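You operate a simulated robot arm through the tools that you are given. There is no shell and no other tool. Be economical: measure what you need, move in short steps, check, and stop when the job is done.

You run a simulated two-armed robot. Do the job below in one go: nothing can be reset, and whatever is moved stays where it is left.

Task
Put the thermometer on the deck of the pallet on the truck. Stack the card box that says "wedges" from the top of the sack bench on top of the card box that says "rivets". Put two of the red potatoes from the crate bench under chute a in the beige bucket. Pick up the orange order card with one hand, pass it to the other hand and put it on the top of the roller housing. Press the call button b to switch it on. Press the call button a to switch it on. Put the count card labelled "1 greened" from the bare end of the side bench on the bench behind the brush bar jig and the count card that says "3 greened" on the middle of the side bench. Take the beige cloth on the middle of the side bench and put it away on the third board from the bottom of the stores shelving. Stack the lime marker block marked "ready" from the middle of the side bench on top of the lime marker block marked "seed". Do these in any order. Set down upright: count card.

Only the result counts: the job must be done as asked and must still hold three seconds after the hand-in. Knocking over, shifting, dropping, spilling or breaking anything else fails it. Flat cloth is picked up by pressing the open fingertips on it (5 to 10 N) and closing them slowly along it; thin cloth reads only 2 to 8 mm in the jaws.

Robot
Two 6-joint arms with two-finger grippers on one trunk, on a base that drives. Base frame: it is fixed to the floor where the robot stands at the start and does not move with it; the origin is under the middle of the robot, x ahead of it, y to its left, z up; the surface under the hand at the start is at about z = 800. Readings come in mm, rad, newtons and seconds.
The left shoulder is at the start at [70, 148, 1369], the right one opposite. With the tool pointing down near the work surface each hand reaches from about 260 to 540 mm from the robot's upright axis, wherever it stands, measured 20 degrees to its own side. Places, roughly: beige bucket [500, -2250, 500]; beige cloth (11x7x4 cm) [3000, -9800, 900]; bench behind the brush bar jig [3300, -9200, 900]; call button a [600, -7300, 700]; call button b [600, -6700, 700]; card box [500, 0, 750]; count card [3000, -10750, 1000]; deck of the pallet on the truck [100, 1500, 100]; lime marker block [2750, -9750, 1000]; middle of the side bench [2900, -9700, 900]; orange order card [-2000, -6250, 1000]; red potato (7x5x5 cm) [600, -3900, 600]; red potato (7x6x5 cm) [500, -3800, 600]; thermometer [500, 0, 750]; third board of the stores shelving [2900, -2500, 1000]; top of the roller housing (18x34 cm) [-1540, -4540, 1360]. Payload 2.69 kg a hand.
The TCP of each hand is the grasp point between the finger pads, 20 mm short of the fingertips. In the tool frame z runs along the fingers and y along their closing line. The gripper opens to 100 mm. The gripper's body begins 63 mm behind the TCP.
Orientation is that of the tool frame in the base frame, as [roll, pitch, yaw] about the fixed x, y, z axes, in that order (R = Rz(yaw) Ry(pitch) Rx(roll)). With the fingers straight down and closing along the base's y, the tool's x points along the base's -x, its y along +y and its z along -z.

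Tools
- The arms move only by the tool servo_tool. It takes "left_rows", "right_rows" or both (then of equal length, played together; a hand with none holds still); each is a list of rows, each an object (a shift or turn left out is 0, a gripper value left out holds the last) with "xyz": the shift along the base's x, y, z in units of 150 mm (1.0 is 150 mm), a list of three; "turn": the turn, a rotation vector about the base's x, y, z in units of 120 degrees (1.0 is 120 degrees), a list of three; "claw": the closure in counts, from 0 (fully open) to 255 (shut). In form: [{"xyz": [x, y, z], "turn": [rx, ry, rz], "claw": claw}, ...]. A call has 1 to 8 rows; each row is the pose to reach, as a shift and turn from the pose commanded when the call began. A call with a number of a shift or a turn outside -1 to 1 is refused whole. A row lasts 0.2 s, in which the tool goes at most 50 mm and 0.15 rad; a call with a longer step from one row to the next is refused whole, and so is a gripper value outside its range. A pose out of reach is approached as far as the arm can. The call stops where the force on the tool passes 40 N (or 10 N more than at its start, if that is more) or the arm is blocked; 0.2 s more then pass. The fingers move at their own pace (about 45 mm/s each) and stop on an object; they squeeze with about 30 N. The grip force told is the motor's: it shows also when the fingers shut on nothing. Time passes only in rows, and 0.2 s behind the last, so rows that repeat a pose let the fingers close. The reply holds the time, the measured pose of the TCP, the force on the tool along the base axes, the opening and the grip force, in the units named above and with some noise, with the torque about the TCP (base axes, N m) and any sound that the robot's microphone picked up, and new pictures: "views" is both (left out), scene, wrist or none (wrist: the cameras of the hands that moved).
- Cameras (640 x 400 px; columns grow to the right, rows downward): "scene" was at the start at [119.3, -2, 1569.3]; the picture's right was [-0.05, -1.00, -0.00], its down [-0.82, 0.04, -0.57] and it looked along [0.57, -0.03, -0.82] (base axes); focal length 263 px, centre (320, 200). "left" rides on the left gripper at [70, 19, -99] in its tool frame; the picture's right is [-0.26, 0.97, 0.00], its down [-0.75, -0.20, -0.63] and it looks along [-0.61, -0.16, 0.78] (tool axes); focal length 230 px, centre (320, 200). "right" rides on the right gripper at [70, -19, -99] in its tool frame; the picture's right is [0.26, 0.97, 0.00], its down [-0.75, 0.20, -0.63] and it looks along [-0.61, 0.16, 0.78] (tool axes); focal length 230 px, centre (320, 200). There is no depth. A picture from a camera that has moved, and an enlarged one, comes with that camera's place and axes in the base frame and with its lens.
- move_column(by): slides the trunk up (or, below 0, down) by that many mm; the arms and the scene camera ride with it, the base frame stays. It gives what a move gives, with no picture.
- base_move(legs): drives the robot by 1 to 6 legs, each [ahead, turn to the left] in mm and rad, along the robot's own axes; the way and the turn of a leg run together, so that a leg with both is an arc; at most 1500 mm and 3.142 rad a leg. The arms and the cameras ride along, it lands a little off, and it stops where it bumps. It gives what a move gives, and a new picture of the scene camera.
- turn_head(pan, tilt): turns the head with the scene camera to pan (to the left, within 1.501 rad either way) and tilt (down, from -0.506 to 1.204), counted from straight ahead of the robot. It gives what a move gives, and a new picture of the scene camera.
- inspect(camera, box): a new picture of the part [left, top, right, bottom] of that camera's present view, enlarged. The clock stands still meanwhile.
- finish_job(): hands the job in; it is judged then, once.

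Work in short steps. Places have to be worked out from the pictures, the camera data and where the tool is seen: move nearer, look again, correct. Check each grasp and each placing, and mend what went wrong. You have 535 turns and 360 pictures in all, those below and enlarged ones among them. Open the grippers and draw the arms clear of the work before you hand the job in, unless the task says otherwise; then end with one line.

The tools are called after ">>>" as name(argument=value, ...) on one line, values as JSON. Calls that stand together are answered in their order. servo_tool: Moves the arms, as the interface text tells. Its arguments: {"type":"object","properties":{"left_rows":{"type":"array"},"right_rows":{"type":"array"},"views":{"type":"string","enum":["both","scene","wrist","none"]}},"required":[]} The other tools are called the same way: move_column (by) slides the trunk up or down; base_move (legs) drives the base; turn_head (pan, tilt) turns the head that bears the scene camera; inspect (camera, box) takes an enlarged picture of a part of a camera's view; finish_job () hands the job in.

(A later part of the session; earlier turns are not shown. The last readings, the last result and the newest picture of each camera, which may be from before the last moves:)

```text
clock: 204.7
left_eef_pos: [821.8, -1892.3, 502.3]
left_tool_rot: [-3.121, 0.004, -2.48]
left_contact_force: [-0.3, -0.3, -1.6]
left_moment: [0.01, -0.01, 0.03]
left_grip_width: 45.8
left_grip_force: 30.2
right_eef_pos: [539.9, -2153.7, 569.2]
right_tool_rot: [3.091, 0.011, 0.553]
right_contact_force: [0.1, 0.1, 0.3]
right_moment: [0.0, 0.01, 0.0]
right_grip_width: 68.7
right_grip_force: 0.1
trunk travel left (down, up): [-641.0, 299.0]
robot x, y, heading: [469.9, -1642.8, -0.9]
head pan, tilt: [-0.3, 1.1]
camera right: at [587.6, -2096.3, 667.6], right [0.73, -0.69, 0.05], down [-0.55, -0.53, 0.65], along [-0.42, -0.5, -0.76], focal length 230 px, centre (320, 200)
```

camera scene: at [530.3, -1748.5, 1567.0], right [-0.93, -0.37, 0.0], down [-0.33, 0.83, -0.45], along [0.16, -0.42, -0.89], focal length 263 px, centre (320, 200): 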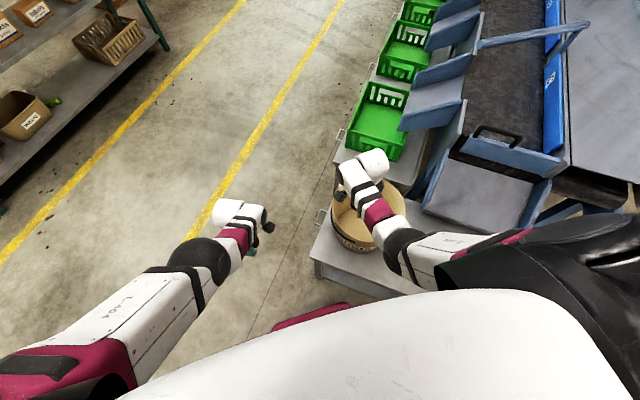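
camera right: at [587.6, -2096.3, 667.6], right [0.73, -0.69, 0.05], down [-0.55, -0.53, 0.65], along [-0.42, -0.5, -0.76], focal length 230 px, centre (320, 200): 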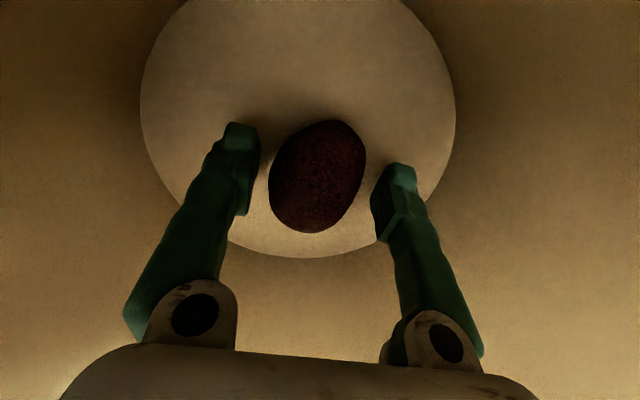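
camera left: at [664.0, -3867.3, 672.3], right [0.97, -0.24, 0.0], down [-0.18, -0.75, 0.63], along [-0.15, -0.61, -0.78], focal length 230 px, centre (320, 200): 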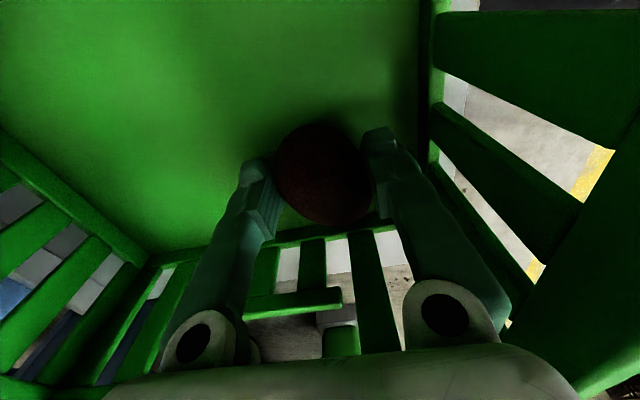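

Potato released at the bucket floor (the wrist touched the bucket rim slightly). Raise straight up and check.

>>> move_column(by=270)

>>> inspect(camera="right", box=[0, 0, 640, 400])

>>> inspect(camera="scene", box=[260, 100, 480, 300])

```text
clock: 207.5
left_eef_pos: [824.1, -1900.5, 761.5]
left_tool_rot: [-3.138, 0.011, -2.481]
left_contact_force: [-0.5, 1.0, -1.6]
left_moment: [-0.03, 0.03, -0.04]
left_grip_width: 45.4
left_grip_force: 30.1
right_eef_pos: [538.4, -2158.1, 824.2]
right_tool_rot: [3.12, 0.007, 0.55]
right_contact_force: [-0.3, -0.4, -0.4]
right_moment: [0.0, 0.01, 0.01]
right_grip_width: 68.5
right_grip_force: 0.0
trunk travel left (down, up): [-911.0, 29.0]
robot x, y, heading: [468.6, -1641.0, -0.897]
head pan, tilt: [-0.3, 1.1]
```

```text
1.00 times, centred on (320, 200) of right (not enlarged: the box is as wide or as high as the picture)
camera zoom: at [587.4, -2103.5, 923.0], right [0.72, -0.69, 0.02], down [-0.54, -0.55, 0.64], along [-0.43, -0.47, -0.77], focal length 230 px, centre (320, 200)
```

zoom: 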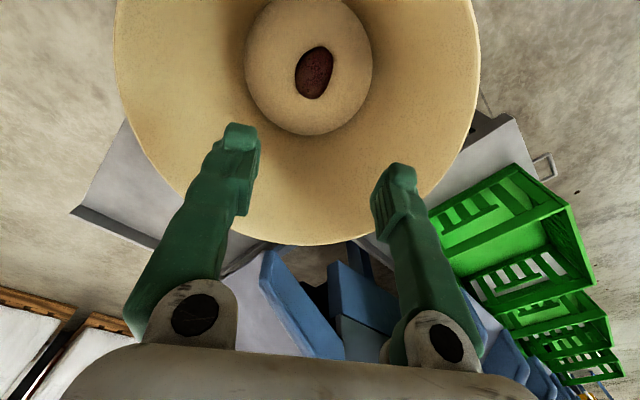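

```text
2.00 times, centred on (370, 200) of scene
camera zoom: at [521.2, -1738.2, 1543.4], right [-0.93, -0.36, 0.0], down [-0.32, 0.83, -0.45], along [0.16, -0.42, -0.89], focal length 526 px, centre (220, 200)
```

zoom: 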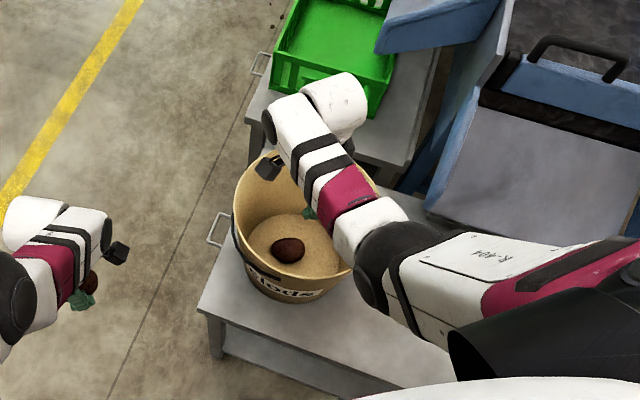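

Potato 1 is in. Raise left hand (and trunk) and rotate base right so the left hand comes over the bucket.

>>> move_column(by=28)

>>> servo_tool(left_rows=[{"xyz": [0.16, -0.12, 0.2]}, {"xyz": [0.32, -0.24, 0.4]}, {"xyz": [0.32, -0.24, 0.45]}], right_rows=[{"xyz": [0, 0, 0.1]}, {"xyz": [0, 0, 0.1]}, {"xyz": [0, 0, 0.1]}], views="none")

>>> base_move(legs=[[0, -0.8]])

```text
clock: 208.2
left_eef_pos: [824.1, -1900.5, 788.8]
left_tool_rot: [3.141, 0.01, -2.479]
left_contact_force: [0.2, 0.4, -2.4]
left_moment: [0.0, 0.0, 0.01]
left_grip_width: 45.7
left_grip_force: 30.3
right_eef_pos: [539.0, -2158.6, 852.6]
right_tool_rot: [3.121, 0.007, 0.549]
right_contact_force: [-0.5, -0.5, 0.6]
right_moment: [-0.01, -0.01, 0.02]
right_grip_width: 68.8
right_grip_force: 0.1
trunk travel left (down, up): [-939.0, 1.0]
robot x, y, heading: [467.2, -1642.4, -0.897]
head pan, tilt: [-0.3, 1.1]
```

```text
clock: 209.0
left_eef_pos: [875.7, -1942.1, 852.4]
left_tool_rot: [3.14, 0.009, -2.479]
left_contact_force: [-0.3, -0.2, -1.3]
left_moment: [0.0, 0.02, -0.02]
left_grip_width: 45.4
left_grip_force: 30.0
left hand out of reach, approached as far as the arm can: row 2, 3
right_eef_pos: [538.1, -2158.2, 867.9]
right_tool_rot: [3.12, 0.007, 0.55]
right_contact_force: [0.4, -0.6, 0.3]
right_moment: [0.01, 0.0, 0.0]
right_grip_width: 68.7
right_grip_force: 0.0
trunk travel left (down, up): [-939.0, 1.0]
robot x, y, heading: [467.7, -1641.8, -0.899]
head pan, tilt: [-0.3, 1.1]
```

```text
clock: 211.4
left_eef_pos: [548.6, -2140.6, 850.5]
left_tool_rot: [-3.141, 0.009, 3.025]
left_contact_force: [-0.6, 0.1, -1.4]
left_moment: [0.0, 0.01, 0.0]
left_grip_width: 45.6
left_grip_force: 30.3
right_eef_pos: [155.3, -2057.4, 866.5]
right_tool_rot: [3.121, 0.009, -0.229]
right_contact_force: [0.9, -0.4, -0.8]
right_moment: [0.05, 0.04, 0.0]
right_grip_width: 68.6
right_grip_force: 0.0
trunk travel left (down, up): [-939.0, 1.0]
robot x, y, heading: [468.6, -1640.4, -1.677]
head pan, tilt: [-0.3, 1.1]
camera scene: at [437.3, -1748.1, 1571.5], right [-0.92, 0.4, 0.0], down [0.35, 0.82, -0.45], along [-0.18, -0.42, -0.89], focal length 263 px, centre (320, 200)
```

scene: 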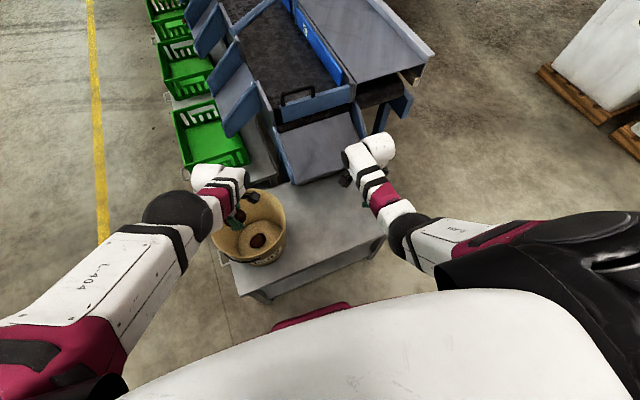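

Left hand is over the bucket. Check via left wrist camera.

>>> inspect(camera="left", box=[0, 0, 640, 400])

```text
1.00 times, centred on (320, 200) of left (not enlarged: the box is as wide or as high as the picture)
camera zoom: at [481.4, -2113.9, 949.5], right [0.37, 0.93, 0.0], down [0.72, -0.29, 0.64], along [0.59, -0.23, -0.77], focal length 230 px, centre (320, 200)
```

zoom: 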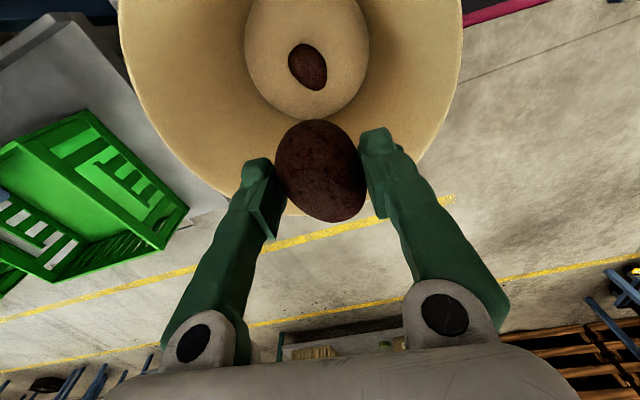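

Axis ≈(525,-2151); potato 1 at (540,-2155). Shift left hand to (500,-2148) and lower.

>>> servo_tool(left_rows=[{"xyz": [-0.16, -0.03, 0]}, {"xyz": [-0.32, -0.06, 0]}, {"xyz": [-0.32, -0.06, 0]}], views="none")

>>> move_column(by=-150)

>>> inspect(camera="left", box=[0, 0, 640, 400])

>>> inspect(camera="scene", box=[0, 0, 640, 400])

```text
clock: 212.2
left_eef_pos: [512.1, -2138.0, 861.4]
left_tool_rot: [-3.141, 0.008, 3.025]
left_contact_force: [0.4, -0.9, -0.8]
left_moment: [0.01, 0.0, -0.01]
left_grip_width: 45.5
left_grip_force: 29.7
left hand out of reach, approached as far as the arm can: row 1, 2, 3
right_eef_pos: [156.4, -2057.0, 867.6]
right_tool_rot: [3.121, 0.007, -0.23]
right_contact_force: [0.0, 0.7, -0.3]
right_moment: [-0.01, 0.01, 0.04]
right_grip_width: 68.4
right_grip_force: 0.2
trunk travel left (down, up): [-939.0, 1.0]
robot x, y, heading: [470.5, -1645.2, -1.676]
head pan, tilt: [-0.3, 1.1]
```

```text
clock: 214.0
left_eef_pos: [513.6, -2137.8, 712.6]
left_tool_rot: [-3.14, 0.011, 3.025]
left_contact_force: [0.2, -0.2, -1.9]
left_moment: [0.02, -0.01, 0.01]
left_grip_width: 45.7
left_grip_force: 30.3
right_eef_pos: [156.0, -2057.6, 717.0]
right_tool_rot: [3.121, 0.007, -0.228]
right_contact_force: [0.0, -0.5, 0.0]
right_moment: [-0.01, 0.01, 0.01]
right_grip_width: 68.6
right_grip_force: 0.0
trunk travel left (down, up): [-789.0, 151.0]
robot x, y, heading: [468.0, -1642.3, -1.674]
head pan, tilt: [-0.3, 1.1]
```

```text
1.00 times, centred on (320, 200) of left (not enlarged: the box is as wide or as high as the picture)
camera zoom: at [445.2, -2111.6, 810.4], right [0.37, 0.93, 0.0], down [0.72, -0.28, 0.64], along [0.59, -0.23, -0.77], focal length 230 px, centre (320, 200)
```

zoom: 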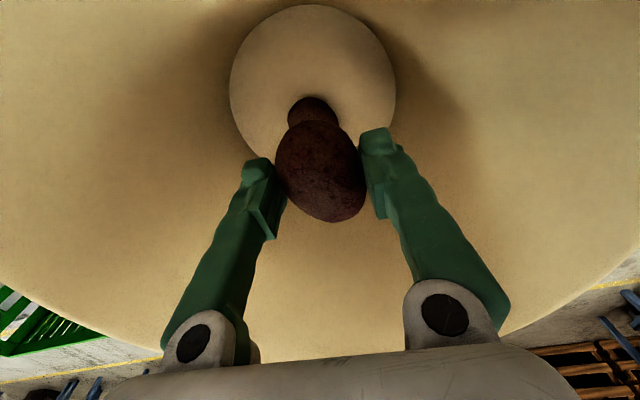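

```text
1.00 times, centred on (320, 200) of scene (not enlarged: the box is as wide or as high as the picture)
camera zoom: at [436.4, -1747.7, 1421.5], right [-0.92, 0.4, 0.0], down [0.35, 0.82, -0.45], along [-0.18, -0.42, -0.89], focal length 263 px, centre (320, 200)
```

zoom: 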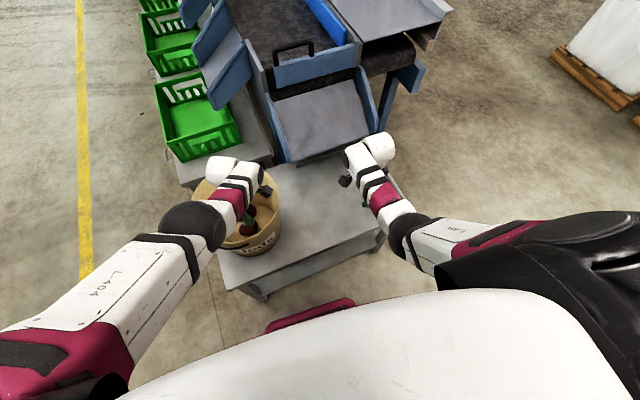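

Lower the arm and shift it to the side away from potato 1.

>>> servo_tool(left_rows=[{"xyz": [-0.05, -0.02, -0.2]}, {"xyz": [-0.1, -0.02, -0.4]}, {"xyz": [-0.12, -0.02, -0.6]}, {"xyz": [-0.12, -0.02, -0.6]}], views="wrist")

```text
clock: 215.0
left_eef_pos: [529.9, -2123.3, 687.5]
left_tool_rot: [-3.138, 0.011, 3.026]
left_contact_force: [-0.1, 0.0, -0.7]
left_moment: [-0.03, 0.03, 0.01]
left_grip_width: 45.6
left_grip_force: 30.2
left hand out of reach, approached as far as the arm can: row 1, 2, 3, 4
right_eef_pos: [156.3, -2057.5, 716.8]
right_tool_rot: [3.119, 0.008, -0.228]
right_contact_force: [-0.3, 0.8, -0.1]
right_moment: [-0.04, 0.02, 0.01]
right_grip_width: 68.4
right_grip_force: 0.0
trunk travel left (down, up): [-789.0, 151.0]
robot x, y, heading: [469.4, -1642.8, -1.671]
head pan, tilt: [-0.3, 1.1]
camera left: at [462.9, -2095.8, 784.3], right [0.37, 0.93, 0.0], down [0.72, -0.28, 0.64], along [0.59, -0.23, -0.77], focal length 230 px, centre (320, 200)
```

left: 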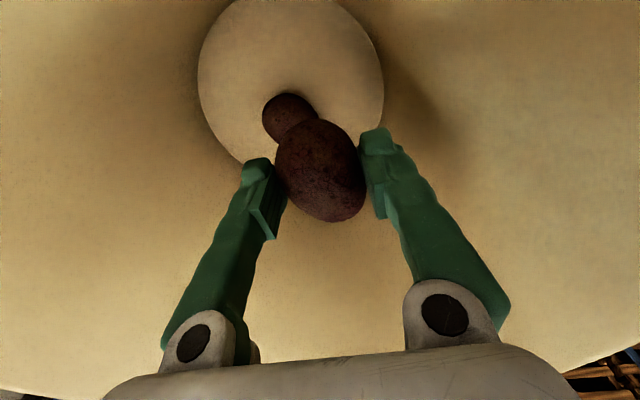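

Base-turn slightly right (0.08 rad) shifts the hand away from potato 1; then lower.

>>> base_move(legs=[[0, -0.08]])

>>> move_column(by=-90)

>>> inspect(camera="left", box=[0, 0, 640, 400])

```text
clock: 215.9
left_eef_pos: [494.3, -2125.3, 686.4]
left_tool_rot: [-3.139, 0.008, 2.949]
left_contact_force: [-1.2, -0.6, -0.4]
left_moment: [0.03, -0.1, -0.04]
left_grip_width: 45.5
left_grip_force: 29.8
right_eef_pos: [126.0, -2031.7, 716.8]
right_tool_rot: [3.119, 0.009, -0.305]
right_contact_force: [-0.9, -0.2, -0.6]
right_moment: [0.0, 0.02, -0.04]
right_grip_width: 68.5
right_grip_force: 0.1
trunk travel left (down, up): [-789.0, 151.0]
robot x, y, heading: [469.9, -1642.6, -1.755]
head pan, tilt: [-0.3, 1.1]
camera scene: at [430.5, -1746.2, 1421.4], right [-0.89, 0.47, 0.0], down [0.41, 0.79, -0.45], along [-0.21, -0.4, -0.89], focal length 263 px, centre (320, 200)
```

scene: 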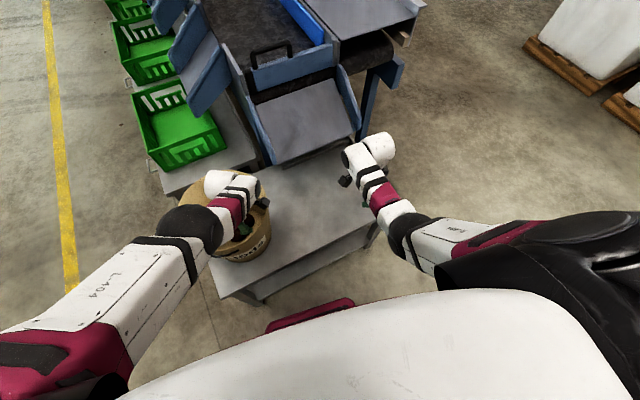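

```text
clock: 216.5
left_eef_pos: [486.2, -2129.5, 660.9]
left_tool_rot: [-3.126, 0.003, 2.94]
left_contact_force: [0.0, 1.6, 5.9]
left_moment: [0.07, 0.33, -0.05]
left_grip_width: 45.5
left_grip_force: 30.1
right_eef_pos: [124.1, -2031.4, 685.5]
right_tool_rot: [3.117, 0.005, -0.305]
right_contact_force: [-0.5, 0.2, 0.6]
right_moment: [0.0, -0.04, 0.0]
right_grip_width: 68.4
right_grip_force: 0.1
trunk travel left (down, up): [-758.0, 182.0]
robot x, y, heading: [471.8, -1642.3, -1.755]
head pan, tilt: [-0.3, 1.1]
stopped: the force on the tool passed its limit at 66 N (the readings are from after the stop); the commanded pose is now the measured one
```

```text
1.00 times, centred on (320, 200) of left (not enlarged: the box is as wide or as high as the picture)
camera zoom: at [421.2, -2095.6, 758.8], right [0.45, 0.9, -0.01], down [0.7, -0.34, 0.64], along [0.56, -0.29, -0.77], focal length 230 px, centre (320, 200)
```

zoom: 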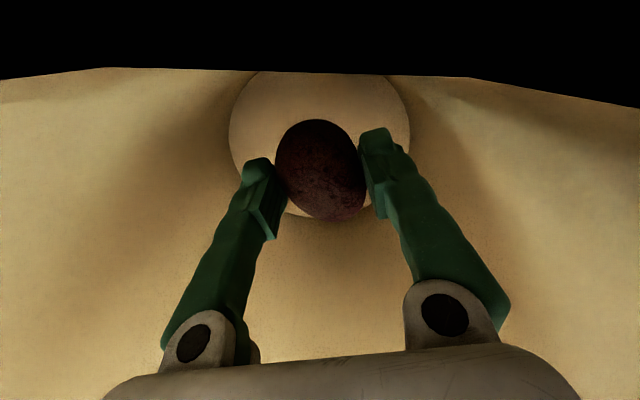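

The wrist camera housing touched the bucket rim. Raise, check the bucket, and re-centre the hand.

>>> move_column(by=40)

>>> base_move(legs=[[0, 0.06], [15, 0]])

>>> inspect(camera="left", box=[0, 0, 640, 400])

```text
clock: 217.3
left_eef_pos: [486.0, -2130.4, 699.7]
left_tool_rot: [-3.127, 0.004, 2.943]
left_contact_force: [0.1, -0.2, -1.4]
left_moment: [0.01, 0.01, -0.03]
left_grip_width: 45.5
left_grip_force: 29.8
right_eef_pos: [124.8, -2032.8, 725.1]
right_tool_rot: [3.119, 0.007, -0.305]
right_contact_force: [-0.3, -0.3, -0.3]
right_moment: [0.02, 0.0, -0.01]
right_grip_width: 68.6
right_grip_force: 0.0
trunk travel left (down, up): [-798.0, 142.0]
robot x, y, heading: [470.5, -1641.4, -1.755]
head pan, tilt: [-0.3, 1.1]
```

```text
clock: 218.5
left_eef_pos: [515.1, -2140.8, 702.2]
left_tool_rot: [-3.123, 0.003, 3.004]
left_contact_force: [-0.1, 1.3, -0.5]
left_moment: [-0.05, 0.0, 0.0]
left_grip_width: 45.3
left_grip_force: 30.2
right_eef_pos: [148.6, -2065.9, 728.2]
right_tool_rot: [3.115, 0.008, -0.245]
right_contact_force: [0.2, 0.4, -0.8]
right_moment: [-0.03, -0.01, -0.01]
right_grip_width: 68.5
right_grip_force: 0.0
trunk travel left (down, up): [-798.0, 142.0]
robot x, y, heading: [466.4, -1658.0, -1.692]
head pan, tilt: [-0.3, 1.1]
camera scene: at [433.8, -1758.0, 1431.1], right [-0.91, 0.41, 0.0], down [0.37, 0.81, -0.46], along [-0.19, -0.42, -0.89], focal length 263 px, centre (320, 200)
```

scene: 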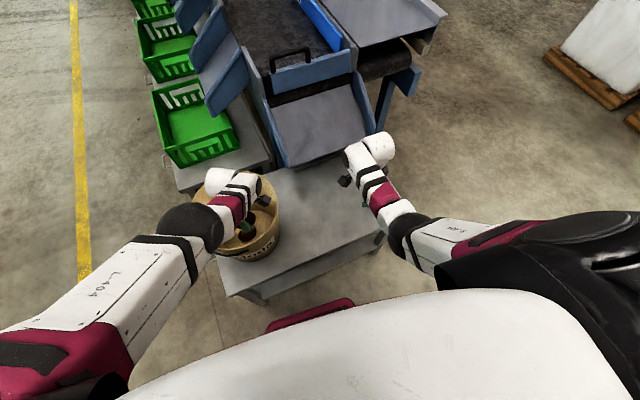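

```text
1.00 times, centred on (320, 200) of left (not enlarged: the box is as wide or as high as the picture)
camera zoom: at [448.8, -2111.6, 800.1], right [0.39, 0.92, -0.02], down [0.71, -0.29, 0.64], along [0.58, -0.26, -0.77], focal length 230 px, centre (320, 200)
```

zoom: 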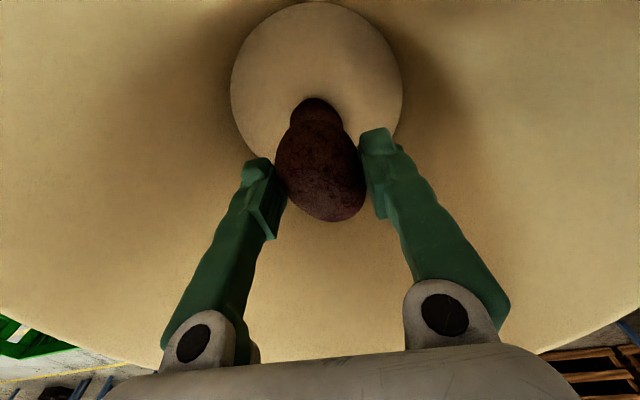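

Centered. Lower 100 mm and release.

>>> move_column(by=-105)

>>> inspect(camera="left", box=[0, 0, 640, 400])

```text
clock: 219.6
left_eef_pos: [515.4, -2145.6, 620.1]
left_tool_rot: [-3.117, 0.004, 3.002]
left_contact_force: [3.3, 7.1, 15.7]
left_moment: [0.14, 0.4, -0.16]
left_grip_width: 46.3
left_grip_force: 30.0
right_eef_pos: [148.5, -2067.7, 641.2]
right_tool_rot: [3.114, 0.004, -0.242]
right_contact_force: [0.1, -0.1, 0.3]
right_moment: [0.03, -0.01, -0.02]
right_grip_width: 68.7
right_grip_force: 0.1
trunk travel left (down, up): [-713.0, 227.0]
robot x, y, heading: [467.9, -1653.9, -1.698]
head pan, tilt: [-0.3, 1.1]
stopped: the force on the tool passed its limit at 50 N (the readings are from after the stop); the commanded pose is now the measured one
```

```text
1.00 times, centred on (320, 200) of left (not enlarged: the box is as wide or as high as the picture)
camera zoom: at [448.7, -2115.9, 717.6], right [0.39, 0.92, -0.02], down [0.71, -0.29, 0.64], along [0.58, -0.26, -0.77], focal length 230 px, centre (320, 200)
```

zoom: 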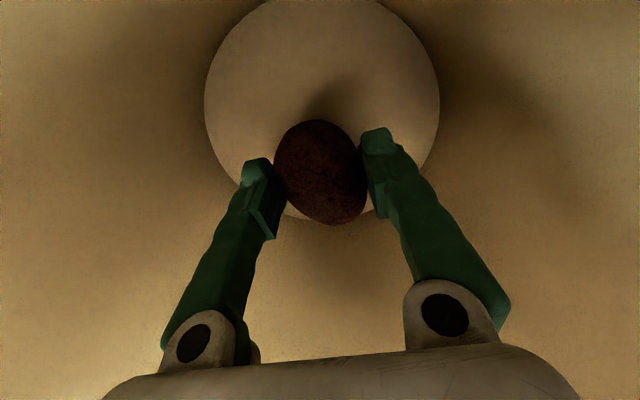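

Some contact at z≈620; relieve 5 mm and release here — short fall within the bucket.

>>> move_column(by=6)

>>> servo_tool(left_rows=[{"claw": 170}, {"claw": 120}, {"claw": 90}, {"claw": 80}, {"claw": 80}], views="wrist")

```text
clock: 220.1
left_eef_pos: [513.5, -2147.4, 625.2]
left_tool_rot: [-3.12, 0.005, 3.001]
left_contact_force: [0.6, 0.9, -1.1]
left_moment: [0.02, -0.03, -0.02]
left_grip_width: 46.1
left_grip_force: 29.8
right_eef_pos: [149.8, -2067.9, 647.5]
right_tool_rot: [3.12, 0.006, -0.244]
right_contact_force: [-0.3, 0.3, -0.5]
right_moment: [-0.02, -0.01, 0.02]
right_grip_width: 68.6
right_grip_force: 0.0
trunk travel left (down, up): [-719.0, 221.0]
robot x, y, heading: [469.5, -1655.3, -1.691]
head pan, tilt: [-0.3, 1.1]
```

```text
clock: 221.3
left_eef_pos: [514.0, -2147.3, 624.5]
left_tool_rot: [-3.118, 0.004, 3.004]
left_contact_force: [0.6, 0.6, -0.3]
left_moment: [-0.04, 0.01, 0.0]
left_grip_width: 68.6
left_grip_force: 0.0
right_eef_pos: [149.1, -2068.6, 648.1]
right_tool_rot: [3.118, 0.005, -0.242]
right_contact_force: [0.2, -0.9, 1.3]
right_moment: [-0.01, 0.01, -0.01]
right_grip_width: 68.8
right_grip_force: 0.1
trunk travel left (down, up): [-719.0, 221.0]
robot x, y, heading: [473.4, -1659.9, -1.692]
head pan, tilt: [-0.3, 1.1]
camera left: at [448.2, -2117.4, 722.7], right [0.39, 0.92, -0.02], down [0.71, -0.29, 0.64], along [0.58, -0.26, -0.77], focal length 230 px, centre (320, 200)
```

left: 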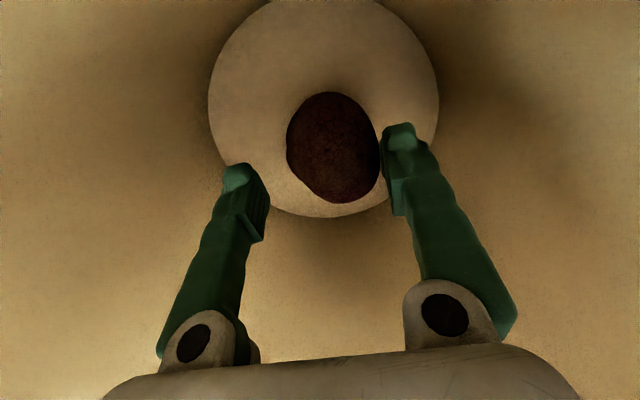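

It rests on potato 1. Open fully and raise; it will settle in the bucket.

>>> servo_tool(left_rows=[{"claw": 40}, {"claw": 20}, {"claw": 20}], views="none")

>>> move_column(by=220)

>>> inspect(camera="left", box=[0, 0, 640, 400])

>>> inspect(camera="scene", box=[160, 120, 340, 300])

```text
clock: 222.1
left_eef_pos: [513.8, -2148.3, 624.8]
left_tool_rot: [-3.12, 0.006, 3.003]
left_contact_force: [-0.6, -0.2, 0.2]
left_moment: [-0.01, -0.03, 0.0]
left_grip_width: 92.1
left_grip_force: 0.1
right_eef_pos: [148.7, -2068.5, 646.3]
right_tool_rot: [3.119, 0.004, -0.243]
right_contact_force: [-0.6, -0.9, -0.3]
right_moment: [-0.01, 0.02, 0.0]
right_grip_width: 68.8
right_grip_force: 0.1
trunk travel left (down, up): [-719.0, 221.0]
robot x, y, heading: [467.0, -1656.6, -1.691]
head pan, tilt: [-0.3, 1.1]
```

```text
clock: 224.4
left_eef_pos: [513.7, -2147.0, 844.9]
left_tool_rot: [-3.12, 0.006, 3.004]
left_contact_force: [0.4, -0.1, 0.1]
left_moment: [0.02, 0.02, -0.02]
left_grip_width: 92.0
left_grip_force: 0.1
right_eef_pos: [149.3, -2068.0, 867.1]
right_tool_rot: [3.121, 0.005, -0.243]
right_contact_force: [0.1, 0.2, -0.6]
right_moment: [0.0, -0.04, 0.01]
right_grip_width: 68.7
right_grip_force: 0.1
trunk travel left (down, up): [-939.0, 1.0]
robot x, y, heading: [468.1, -1659.2, -1.694]
head pan, tilt: [-0.3, 1.1]
```

```text
1.00 times, centred on (320, 200) of left (not enlarged: the box is as wide or as high as the picture)
camera zoom: at [448.1, -2117.5, 942.6], right [0.39, 0.92, -0.02], down [0.71, -0.29, 0.64], along [0.58, -0.26, -0.77], focal length 230 px, centre (320, 200)
```

zoom: 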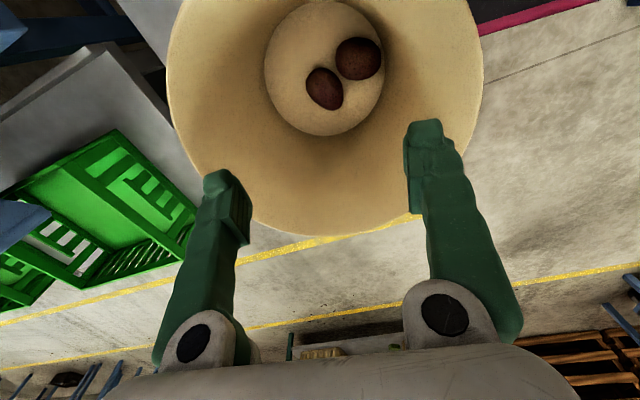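

```text
2.22 times, centred on (250, 210) of scene
camera zoom: at [432.9, -1762.1, 1571.4], right [-0.91, 0.41, 0.0], down [0.37, 0.81, -0.45], along [-0.19, -0.41, -0.89], focal length 584 px, centre (476, 178)
```

zoom: 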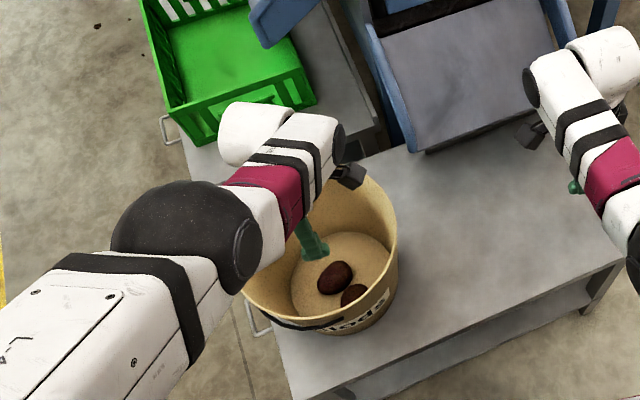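

Both potatoes are in the bucket. Next, drive out west and look toward the order card / roller housing area.

>>> base_move(legs=[[0, -1.45], [1000, 0], [0, 1.2]])

>>> turn_head(pan=0.0, tilt=0.25)

```text
clock: 236.2
left_eef_pos: [-628.2, -2139.2, 845.4]
left_tool_rot: [-3.118, 0.005, 2.745]
left_contact_force: [1.0, 0.0, -0.2]
left_moment: [0.01, -0.01, 0.0]
left_grip_width: 92.4
left_grip_force: 0.1
right_eef_pos: [-959.9, -1970.2, 868.1]
right_tool_rot: [3.118, 0.006, -0.502]
right_contact_force: [-0.4, 1.1, -0.1]
right_moment: [0.01, -0.01, 0.04]
right_grip_width: 68.5
right_grip_force: 0.1
trunk travel left (down, up): [-939.0, 1.0]
robot x, y, heading: [-545.6, -1657.6, -1.949]
head pan, tilt: [-0.3, 1.1]
camera scene: at [-607.8, -1746.6, 1571.4], right [-0.78, 0.63, 0.0], down [0.56, 0.69, -0.45], along [-0.28, -0.35, -0.89], focal length 263 px, centre (320, 200)
```

scene: 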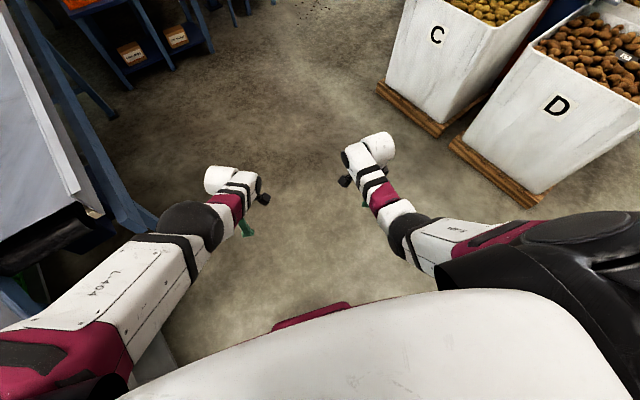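

```text
clock: 237.4
left_eef_pos: [-626.8, -2140.2, 844.2]
left_tool_rot: [-3.118, 0.005, 2.746]
left_contact_force: [-0.1, -0.1, 0.1]
left_moment: [0.0, 0.02, -0.01]
left_grip_width: 92.1
left_grip_force: 0.0
right_eef_pos: [-960.3, -1970.0, 867.7]
right_tool_rot: [3.119, 0.006, -0.501]
right_contact_force: [-0.7, -0.6, 0.2]
right_moment: [0.0, -0.01, 0.0]
right_grip_width: 68.7
right_grip_force: 0.0
trunk travel left (down, up): [-939.0, 1.0]
robot x, y, heading: [-543.6, -1654.0, -1.948]
head pan, tilt: [0.0, 0.25]
camera scene: at [-602.5, -1784.5, 1642.2], right [-0.93, 0.37, 0.0], down [0.09, 0.23, -0.97], along [-0.36, -0.9, -0.25], focal length 263 px, centre (320, 200)
```

scene: 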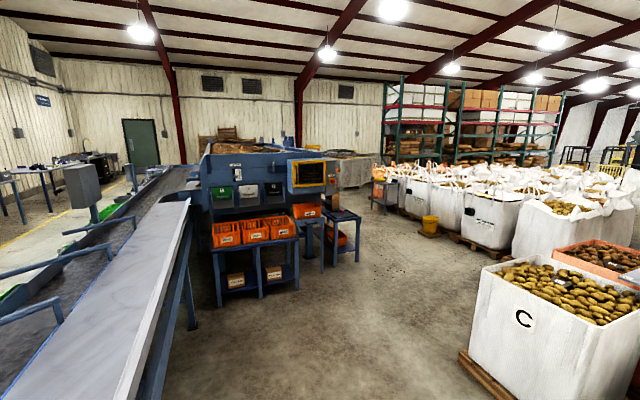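

The roller housing is probably the box with the yellow frame at the machine's end. Drive down the open floor for a closer look.

>>> base_move(legs=[[0, -0.14], [1400, 0], [500, 0]])

```text
clock: 247.5
left_eef_pos: [-1620.9, -3776.4, 847.3]
left_tool_rot: [-3.116, 0.006, 2.614]
left_contact_force: [0.0, 0.0, 0.2]
left_moment: [0.02, 0.06, 0.02]
left_grip_width: 92.2
left_grip_force: 0.1
right_eef_pos: [-1929.2, -3565.2, 868.4]
right_tool_rot: [3.116, 0.005, -0.633]
right_contact_force: [-0.3, 0.9, -0.5]
right_moment: [-0.02, 0.0, 0.02]
right_grip_width: 68.8
right_grip_force: 0.1
trunk travel left (down, up): [-939.0, 1.0]
robot x, y, heading: [-1479.8, -3306.4, -2.079]
head pan, tilt: [0.0, 0.25]
camera scene: at [-1550.9, -3427.0, 1642.5], right [-0.87, 0.49, 0.0], down [0.12, 0.21, -0.97], along [-0.47, -0.85, -0.25], focal length 263 px, centre (320, 200)
```

scene: 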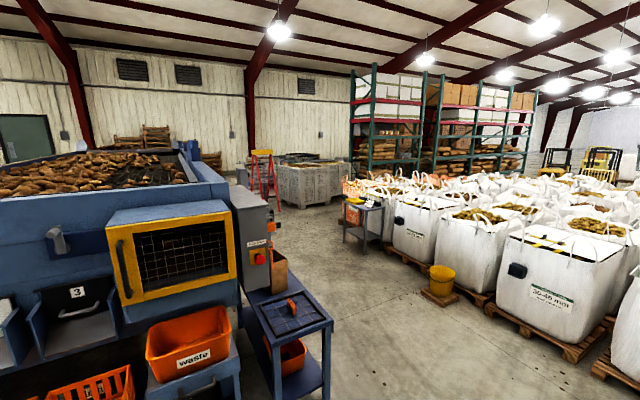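

The roller housing is the blue box with yellow-framed guard (left). The order card lies further behind the machine; drive around its right side.

>>> base_move(legs=[[0, -0.306], [1400, 0], [480, 0], [0, 0.9]])

```text
clock: 260.2
left_eef_pos: [-2729.9, -5042.1, 844.6]
left_tool_rot: [-3.117, 0.007, -3.098]
left_contact_force: [-0.6, 0.5, -0.1]
left_moment: [0.01, 0.01, 0.01]
left_grip_width: 92.2
left_grip_force: 0.1
right_eef_pos: [-3103.6, -5030.1, 867.0]
right_tool_rot: [3.118, 0.004, -0.059]
right_contact_force: [0.7, -0.2, 0.1]
right_moment: [0.01, -0.04, 0.06]
right_grip_width: 68.4
right_grip_force: 0.1
trunk travel left (down, up): [-939.0, 1.0]
robot x, y, heading: [-2862.1, -4566.7, -1.514]
head pan, tilt: [0.0, 0.25]
camera scene: at [-2859.7, -4708.8, 1642.3], right [-1.0, -0.06, 0.0], down [-0.01, 0.25, -0.97], along [0.06, -0.97, -0.25], focal length 263 px, centre (320, 200)
```

scene: 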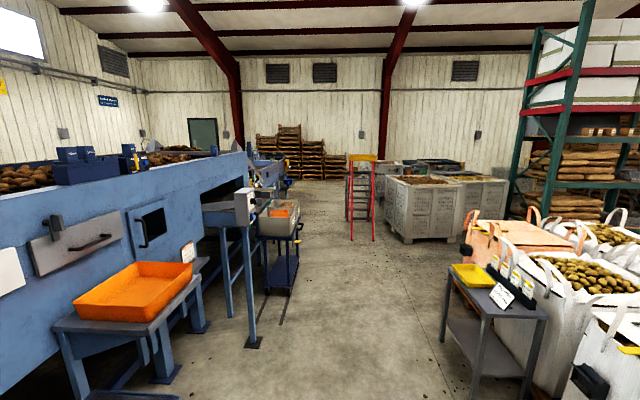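

Zoom in on the area around the projected order-card place.

>>> inspect(camera="scene", box=[60, 140, 320, 340])

```text
2.00 times, centred on (190, 240) of scene
camera zoom: at [-2859.7, -4708.8, 1642.3], right [-1.0, -0.06, 0.0], down [-0.01, 0.25, -0.97], along [0.06, -0.97, -0.25], focal length 526 px, centre (580, 120)
```

zoom: 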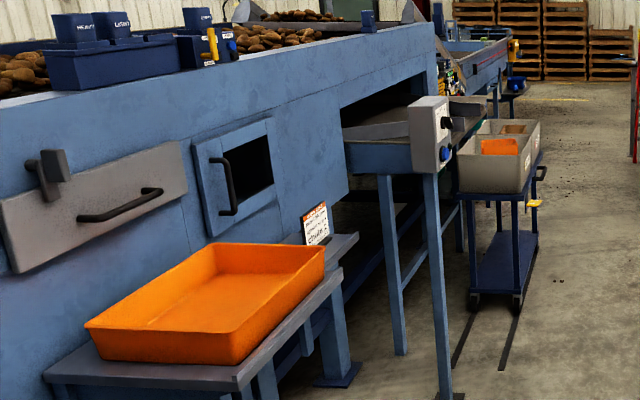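

The orange-headed order card stands at the far end of the small grey bench, ≈(-2000,-6050,950). Drive beside it and face it.

>>> base_move(legs=[[1420, 0], [0, 1.51]])

>>> turn_head(pan=0.0, tilt=0.6)

```text
clock: 271.0
left_eef_pos: [-2304.2, -5898.8, 846.5]
left_tool_rot: [-3.115, 0.007, -1.618]
left_contact_force: [0.3, -0.3, 0.3]
left_moment: [-0.02, 0.01, -0.03]
left_grip_width: 92.2
left_grip_force: 0.1
right_eef_pos: [-2351.4, -6269.0, 867.8]
right_tool_rot: [3.12, 0.007, 1.421]
right_contact_force: [0.3, 0.3, 0.7]
right_moment: [-0.03, 0.0, -0.03]
right_grip_width: 68.6
right_grip_force: 0.1
trunk travel left (down, up): [-939.0, 1.0]
robot x, y, heading: [-2793.8, -5986.4, -0.033]
head pan, tilt: [0.0, 0.25]
camera scene: at [-2650.6, -5992.3, 1642.3], right [-0.03, -1.0, 0.0], down [-0.25, 0.01, -0.97], along [0.97, -0.03, -0.25], focal length 263 px, centre (320, 200)
```

scene: 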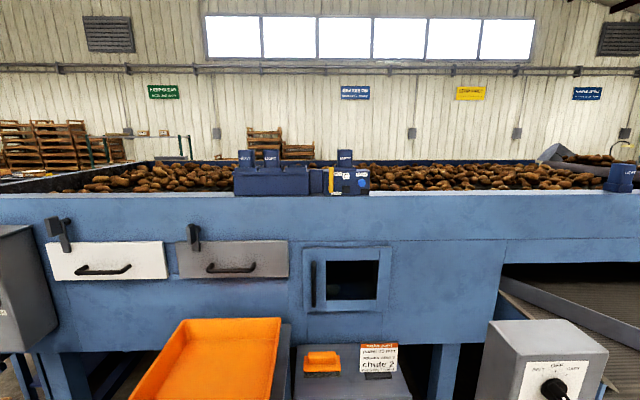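

```text
clock: 271.8
left_eef_pos: [-2306.6, -5897.2, 844.9]
left_tool_rot: [-3.118, 0.006, -1.617]
left_contact_force: [0.6, -0.1, 0.1]
left_moment: [0.04, -0.01, 0.03]
left_grip_width: 92.1
left_grip_force: 0.1
right_eef_pos: [-2351.5, -6269.3, 867.8]
right_tool_rot: [3.119, 0.006, 1.421]
right_contact_force: [0.4, 0.3, -0.9]
right_moment: [0.01, 0.0, 0.0]
right_grip_width: 68.8
right_grip_force: 0.1
trunk travel left (down, up): [-939.0, 1.0]
robot x, y, heading: [-2785.0, -5990.7, -0.029]
head pan, tilt: [0.0, 0.6]
camera scene: at [-2655.4, -5991.5, 1610.1], right [-0.03, -1.0, 0.0], down [-0.56, 0.02, -0.83], along [0.83, -0.02, -0.56], focal length 263 px, centre (320, 200)
```

scene: 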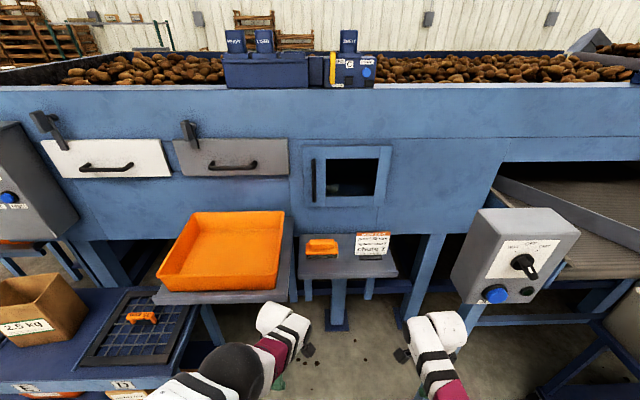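

>>> inspect(camera="scene", box=[280, 210, 430, 320])

```text
3.64 times, centred on (355, 265) of scene
camera zoom: at [-2655.4, -5991.5, 1610.1], right [-0.03, -1.0, 0.0], down [-0.56, 0.02, -0.83], along [0.83, -0.02, -0.56], focal length 956 px, centre (193, -36)
```

zoom: 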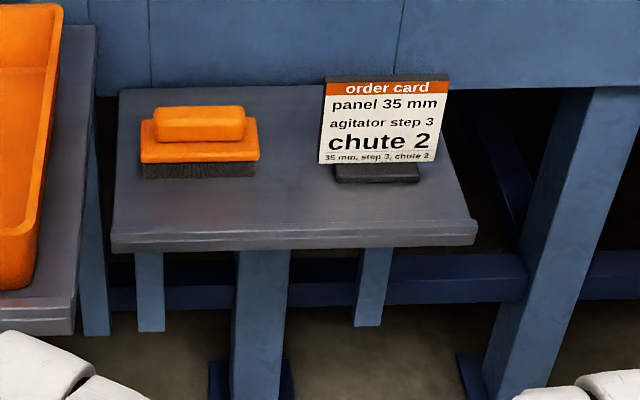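

Order card stands in a foot at ≈(-1910,-6213), base z≈824, facing the robot. First raise both hands, then approach to within reach.

>>> servo_tool(left_rows=[{"xyz": [0.1, 0.1, 0.3]}, {"xyz": [0.2, 0.2, 0.6]}, {"xyz": [0.3, 0.3, 0.9]}, {"xyz": [0.3, 0.3, 1.0]}], right_rows=[{"xyz": [0.15, 0.1, 0.3], "claw": 0}, {"xyz": [0.3, 0.2, 0.6]}, {"xyz": [0.45, 0.25, 0.85]}, {"xyz": [0.5, 0.25, 0.9]}], views="none")

>>> base_move(legs=[[0, -0.14], [390, 0], [0, 0.17]])

>>> turn_head(pan=0.0, tilt=0.9)

```text
refused: row 1 steps farther than a row can; nothing moved
```

```text
clock: 273.8
left_eef_pos: [-2190.1, -5985.6, 851.3]
left_tool_rot: [-3.103, 0.002, -1.763]
left_contact_force: [0.1, -0.2, -0.5]
left_moment: [0.0, -0.02, 0.01]
left_grip_width: 92.2
left_grip_force: 0.1
right_eef_pos: [-2301.0, -6344.7, 867.3]
right_tool_rot: [3.124, 0.007, 1.27]
right_contact_force: [-0.4, 0.2, -0.3]
right_moment: [-0.03, -0.01, 0.0]
right_grip_width: 68.6
right_grip_force: 0.0
trunk travel left (down, up): [-939.0, 1.0]
robot x, y, heading: [-2675.2, -6006.4, -0.186]
head pan, tilt: [0.0, 0.6]
stopped in leg 2: the robot was blocked; the commanded pose is now the measured one
camera scene: at [-2560.3, -6025.5, 1611.8], right [-0.18, -0.98, 0.0], down [-0.55, 0.1, -0.83], along [0.82, -0.16, -0.55], focal length 263 px, centre (320, 200)
```

scene: 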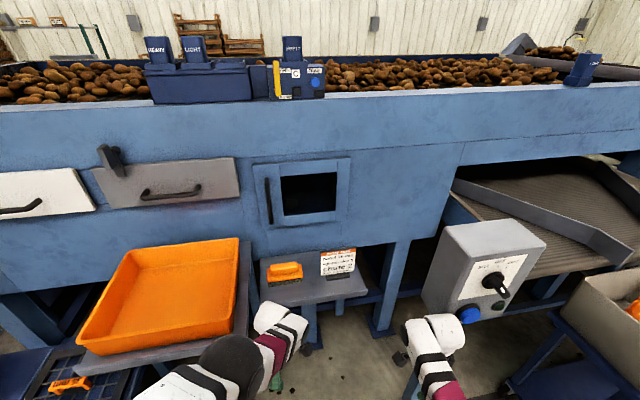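

```text
clock: 274.6
left_eef_pos: [-2190.0, -5985.5, 851.8]
left_tool_rot: [-3.101, 0.005, -1.761]
left_contact_force: [-0.8, -0.6, -0.2]
left_moment: [-0.05, -0.04, -0.04]
left_grip_width: 92.4
left_grip_force: 0.1
right_eef_pos: [-2298.8, -6344.1, 866.1]
right_tool_rot: [3.127, 0.002, 1.275]
right_contact_force: [0.2, -0.4, 0.4]
right_moment: [0.03, -0.02, -0.01]
right_grip_width: 68.4
right_grip_force: 0.1
trunk travel left (down, up): [-939.0, 1.0]
robot x, y, heading: [-2678.8, -6010.2, -0.185]
head pan, tilt: [0.0, 0.901]
camera scene: at [-2574.9, -6025.6, 1587.0], right [-0.18, -0.98, 0.0], down [-0.76, 0.14, -0.63], along [0.62, -0.12, -0.77], focal length 263 px, centre (320, 200)
```

scene: 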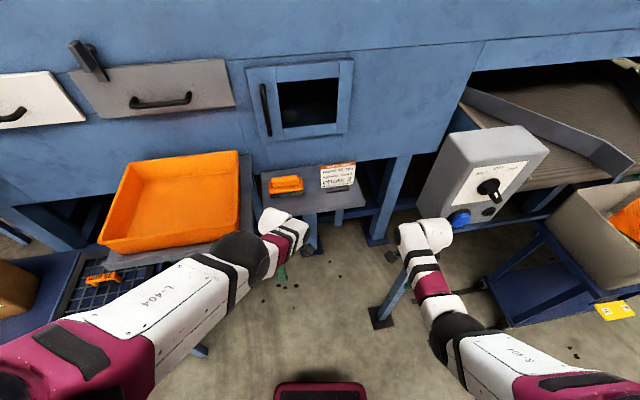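

Blocked—right wrist close to the conveyor leg/box. Back up, then raise the hands properly.

>>> base_move(legs=[[-160, 0]])

>>> servo_tool(left_rows=[{"xyz": [0.07, 0.05, 0.28]}, {"xyz": [0.14, 0.1, 0.56]}, {"xyz": [0.2, 0.15, 0.84]}, {"xyz": [0.25, 0.2, 1.0]}], right_rows=[{"xyz": [0.12, 0.1, 0.25], "claw": 0}, {"xyz": [0.24, 0.2, 0.5]}, {"xyz": [0.36, 0.3, 0.75]}, {"xyz": [0.45, 0.4, 0.9]}], views="scene")

```text
clock: 276.0
left_eef_pos: [-2327.4, -5962.6, 838.9]
left_tool_rot: [-3.125, 0.004, -1.763]
left_contact_force: [0.8, 0.1, -0.3]
left_moment: [0.04, 0.05, 0.02]
left_grip_width: 92.4
left_grip_force: 0.1
right_eef_pos: [-2437.0, -6321.4, 856.7]
right_tool_rot: [-3.132, 0.005, 1.27]
right_contact_force: [0.0, 0.4, 1.2]
right_moment: [-0.01, -0.01, 0.0]
right_grip_width: 68.6
right_grip_force: 0.1
trunk travel left (down, up): [-939.0, 1.0]
robot x, y, heading: [-2833.9, -5983.9, -0.18]
head pan, tilt: [0.0, 0.901]
camera scene: at [-2689.8, -6005.6, 1584.6], right [-0.18, -0.98, 0.0], down [-0.78, 0.14, -0.61], along [0.6, -0.11, -0.79], focal length 263 px, centre (320, 200)
```

scene: 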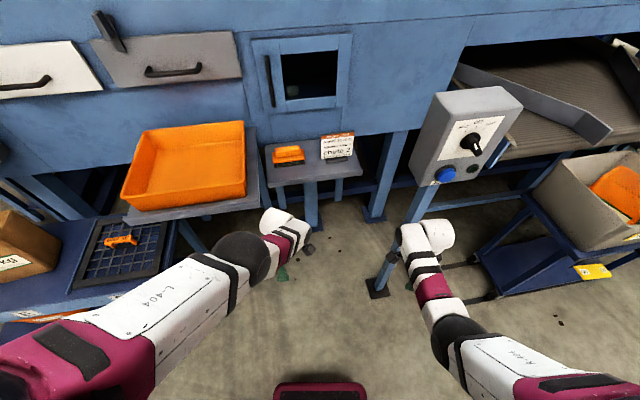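

```text
clock: 277.2
left_eef_pos: [-2344.0, -5911.4, 947.6]
left_tool_rot: [2.951, 0.064, -1.784]
left_contact_force: [0.1, -0.2, 0.2]
left_moment: [-0.04, 0.06, 0.01]
left_grip_width: 92.3
left_grip_force: 0.0
left hand out of reach, approached as far as the arm can: row 1, 2, 3
right_eef_pos: [-2383.2, -6256.2, 995.3]
right_tool_rot: [3.138, 0.004, 1.272]
right_contact_force: [-1.0, -0.6, -0.4]
right_moment: [0.01, 0.01, -0.01]
right_grip_width: 99.9
right_grip_force: 0.1
trunk travel left (down, up): [-939.0, 1.0]
robot x, y, heading: [-2833.1, -5979.9, -0.177]
head pan, tilt: [0.0, 0.901]
stopped in row 4 (left hand): the arm was blocked; the commanded pose is now the measured one
camera scene: at [-2713.3, -5999.9, 1585.4], right [-0.18, -0.98, 0.0], down [-0.77, 0.14, -0.62], along [0.61, -0.11, -0.78], focal length 263 px, centre (320, 200)
```

scene: 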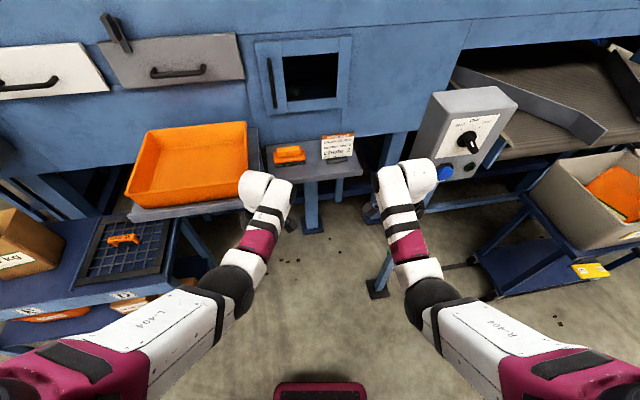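

Level the left hand, move it outwards, then yaw it to neutral.

>>> servo_tool(left_rows=[{"xyz": [0.1, 0.1, 0.1], "turn": [-0.024, -0.041, 0]}, {"xyz": [0.25, 0.25, 0.2], "turn": [-0.049, -0.082, 0]}, {"xyz": [0.4, 0.4, 0.25], "turn": [-0.049, -0.082, 0]}, {"xyz": [0.4, 0.4, 0.25], "turn": [-0.049, -0.082, 0]}], views="none")

>>> servo_tool(left_rows=[{"turn": [0, 0, -0.07]}, {"turn": [0, 0, -0.14]}, {"turn": [0, 0, -0.21]}, {"turn": [0, 0, -0.28]}, {"turn": [0, 0, -0.35]}, {"turn": [0, 0, -0.42]}, {"turn": [0, 0, -0.49]}, {"turn": [0, 0, -0.56]}], views="none")

```text
clock: 278.2
left_eef_pos: [-2282.2, -5851.9, 984.1]
left_tool_rot: [-3.139, -0.002, -1.779]
left_contact_force: [0.4, 0.2, 0.5]
left_moment: [-0.01, -0.04, -0.02]
left_grip_width: 92.0
left_grip_force: 0.0
right_eef_pos: [-2383.0, -6259.0, 994.4]
right_tool_rot: [3.136, 0.002, 1.273]
right_contact_force: [-0.5, -0.4, 0.2]
right_moment: [0.0, -0.04, 0.02]
right_grip_width: 100.2
right_grip_force: 0.0
trunk travel left (down, up): [-939.0, 1.0]
robot x, y, heading: [-2836.2, -5981.0, -0.183]
head pan, tilt: [0.0, 0.901]
```

```text
clock: 280.0
left_eef_pos: [-2282.6, -5851.8, 984.8]
left_tool_rot: [-3.141, -0.001, -2.952]
left_contact_force: [0.6, 0.3, -0.1]
left_moment: [-0.01, 0.02, 0.03]
left_grip_width: 92.2
left_grip_force: 0.0
right_eef_pos: [-2382.8, -6257.7, 994.3]
right_tool_rot: [3.136, 0.003, 1.273]
right_contact_force: [0.0, -0.5, 0.1]
right_moment: [0.0, 0.01, 0.02]
right_grip_width: 100.1
right_grip_force: 0.0
trunk travel left (down, up): [-939.0, 1.0]
robot x, y, heading: [-2830.6, -5978.1, -0.178]
head pan, tilt: [0.0, 0.901]
```

Swing the left hand outwards (away from the machine wall) before approaching.

>>> servo_tool(left_rows=[{"xyz": [-0.1, 0.28, 0]}, {"xyz": [-0.25, 0.52, 0]}, {"xyz": [-0.42, 0.75, 0]}, {"xyz": [-0.6, 0.98, 0]}], views="none")

>>> servo_tool(left_rows=[{"xyz": [-0.15, 0.2, 0.1]}, {"xyz": [-0.28, 0.35, 0.2]}], views="scene")

```text
clock: 281.0
left_eef_pos: [-2373.5, -5703.0, 986.4]
left_tool_rot: [-3.138, 0.0, -2.949]
left_contact_force: [-0.5, 0.8, -0.9]
left_moment: [0.01, 0.02, 0.0]
left_grip_width: 92.2
left_grip_force: 0.1
right_eef_pos: [-2384.3, -6256.8, 994.3]
right_tool_rot: [3.134, 0.004, 1.272]
right_contact_force: [0.1, 0.3, -0.2]
right_moment: [-0.05, -0.04, -0.03]
right_grip_width: 100.1
right_grip_force: 0.1
trunk travel left (down, up): [-939.0, 1.0]
robot x, y, heading: [-2831.2, -5981.6, -0.174]
head pan, tilt: [0.0, 0.901]
```

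```text
clock: 281.6
left_eef_pos: [-2416.7, -5650.7, 1016.0]
left_tool_rot: [-3.138, -0.003, -2.948]
left_contact_force: [0.1, 0.6, 0.3]
left_moment: [-0.03, -0.02, -0.01]
left_grip_width: 92.3
left_grip_force: 0.1
right_eef_pos: [-2384.8, -6254.8, 996.9]
right_tool_rot: [3.134, 0.006, 1.273]
right_contact_force: [-0.7, 0.7, -0.5]
right_moment: [-0.01, -0.02, -0.01]
right_grip_width: 100.0
right_grip_force: 0.1
trunk travel left (down, up): [-939.0, 1.0]
robot x, y, heading: [-2831.6, -5980.9, -0.176]
head pan, tilt: [0.0, 0.901]
camera scene: at [-2715.7, -5996.8, 1585.6], right [-0.18, -0.98, 0.0], down [-0.77, 0.14, -0.62], along [0.61, -0.11, -0.78], focal length 263 px, centre (320, 200)
```

scene: 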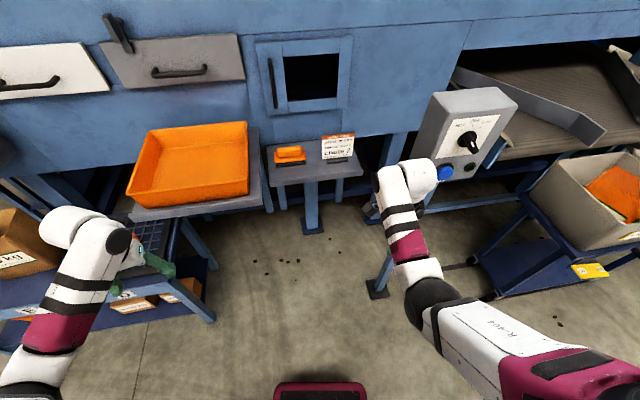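

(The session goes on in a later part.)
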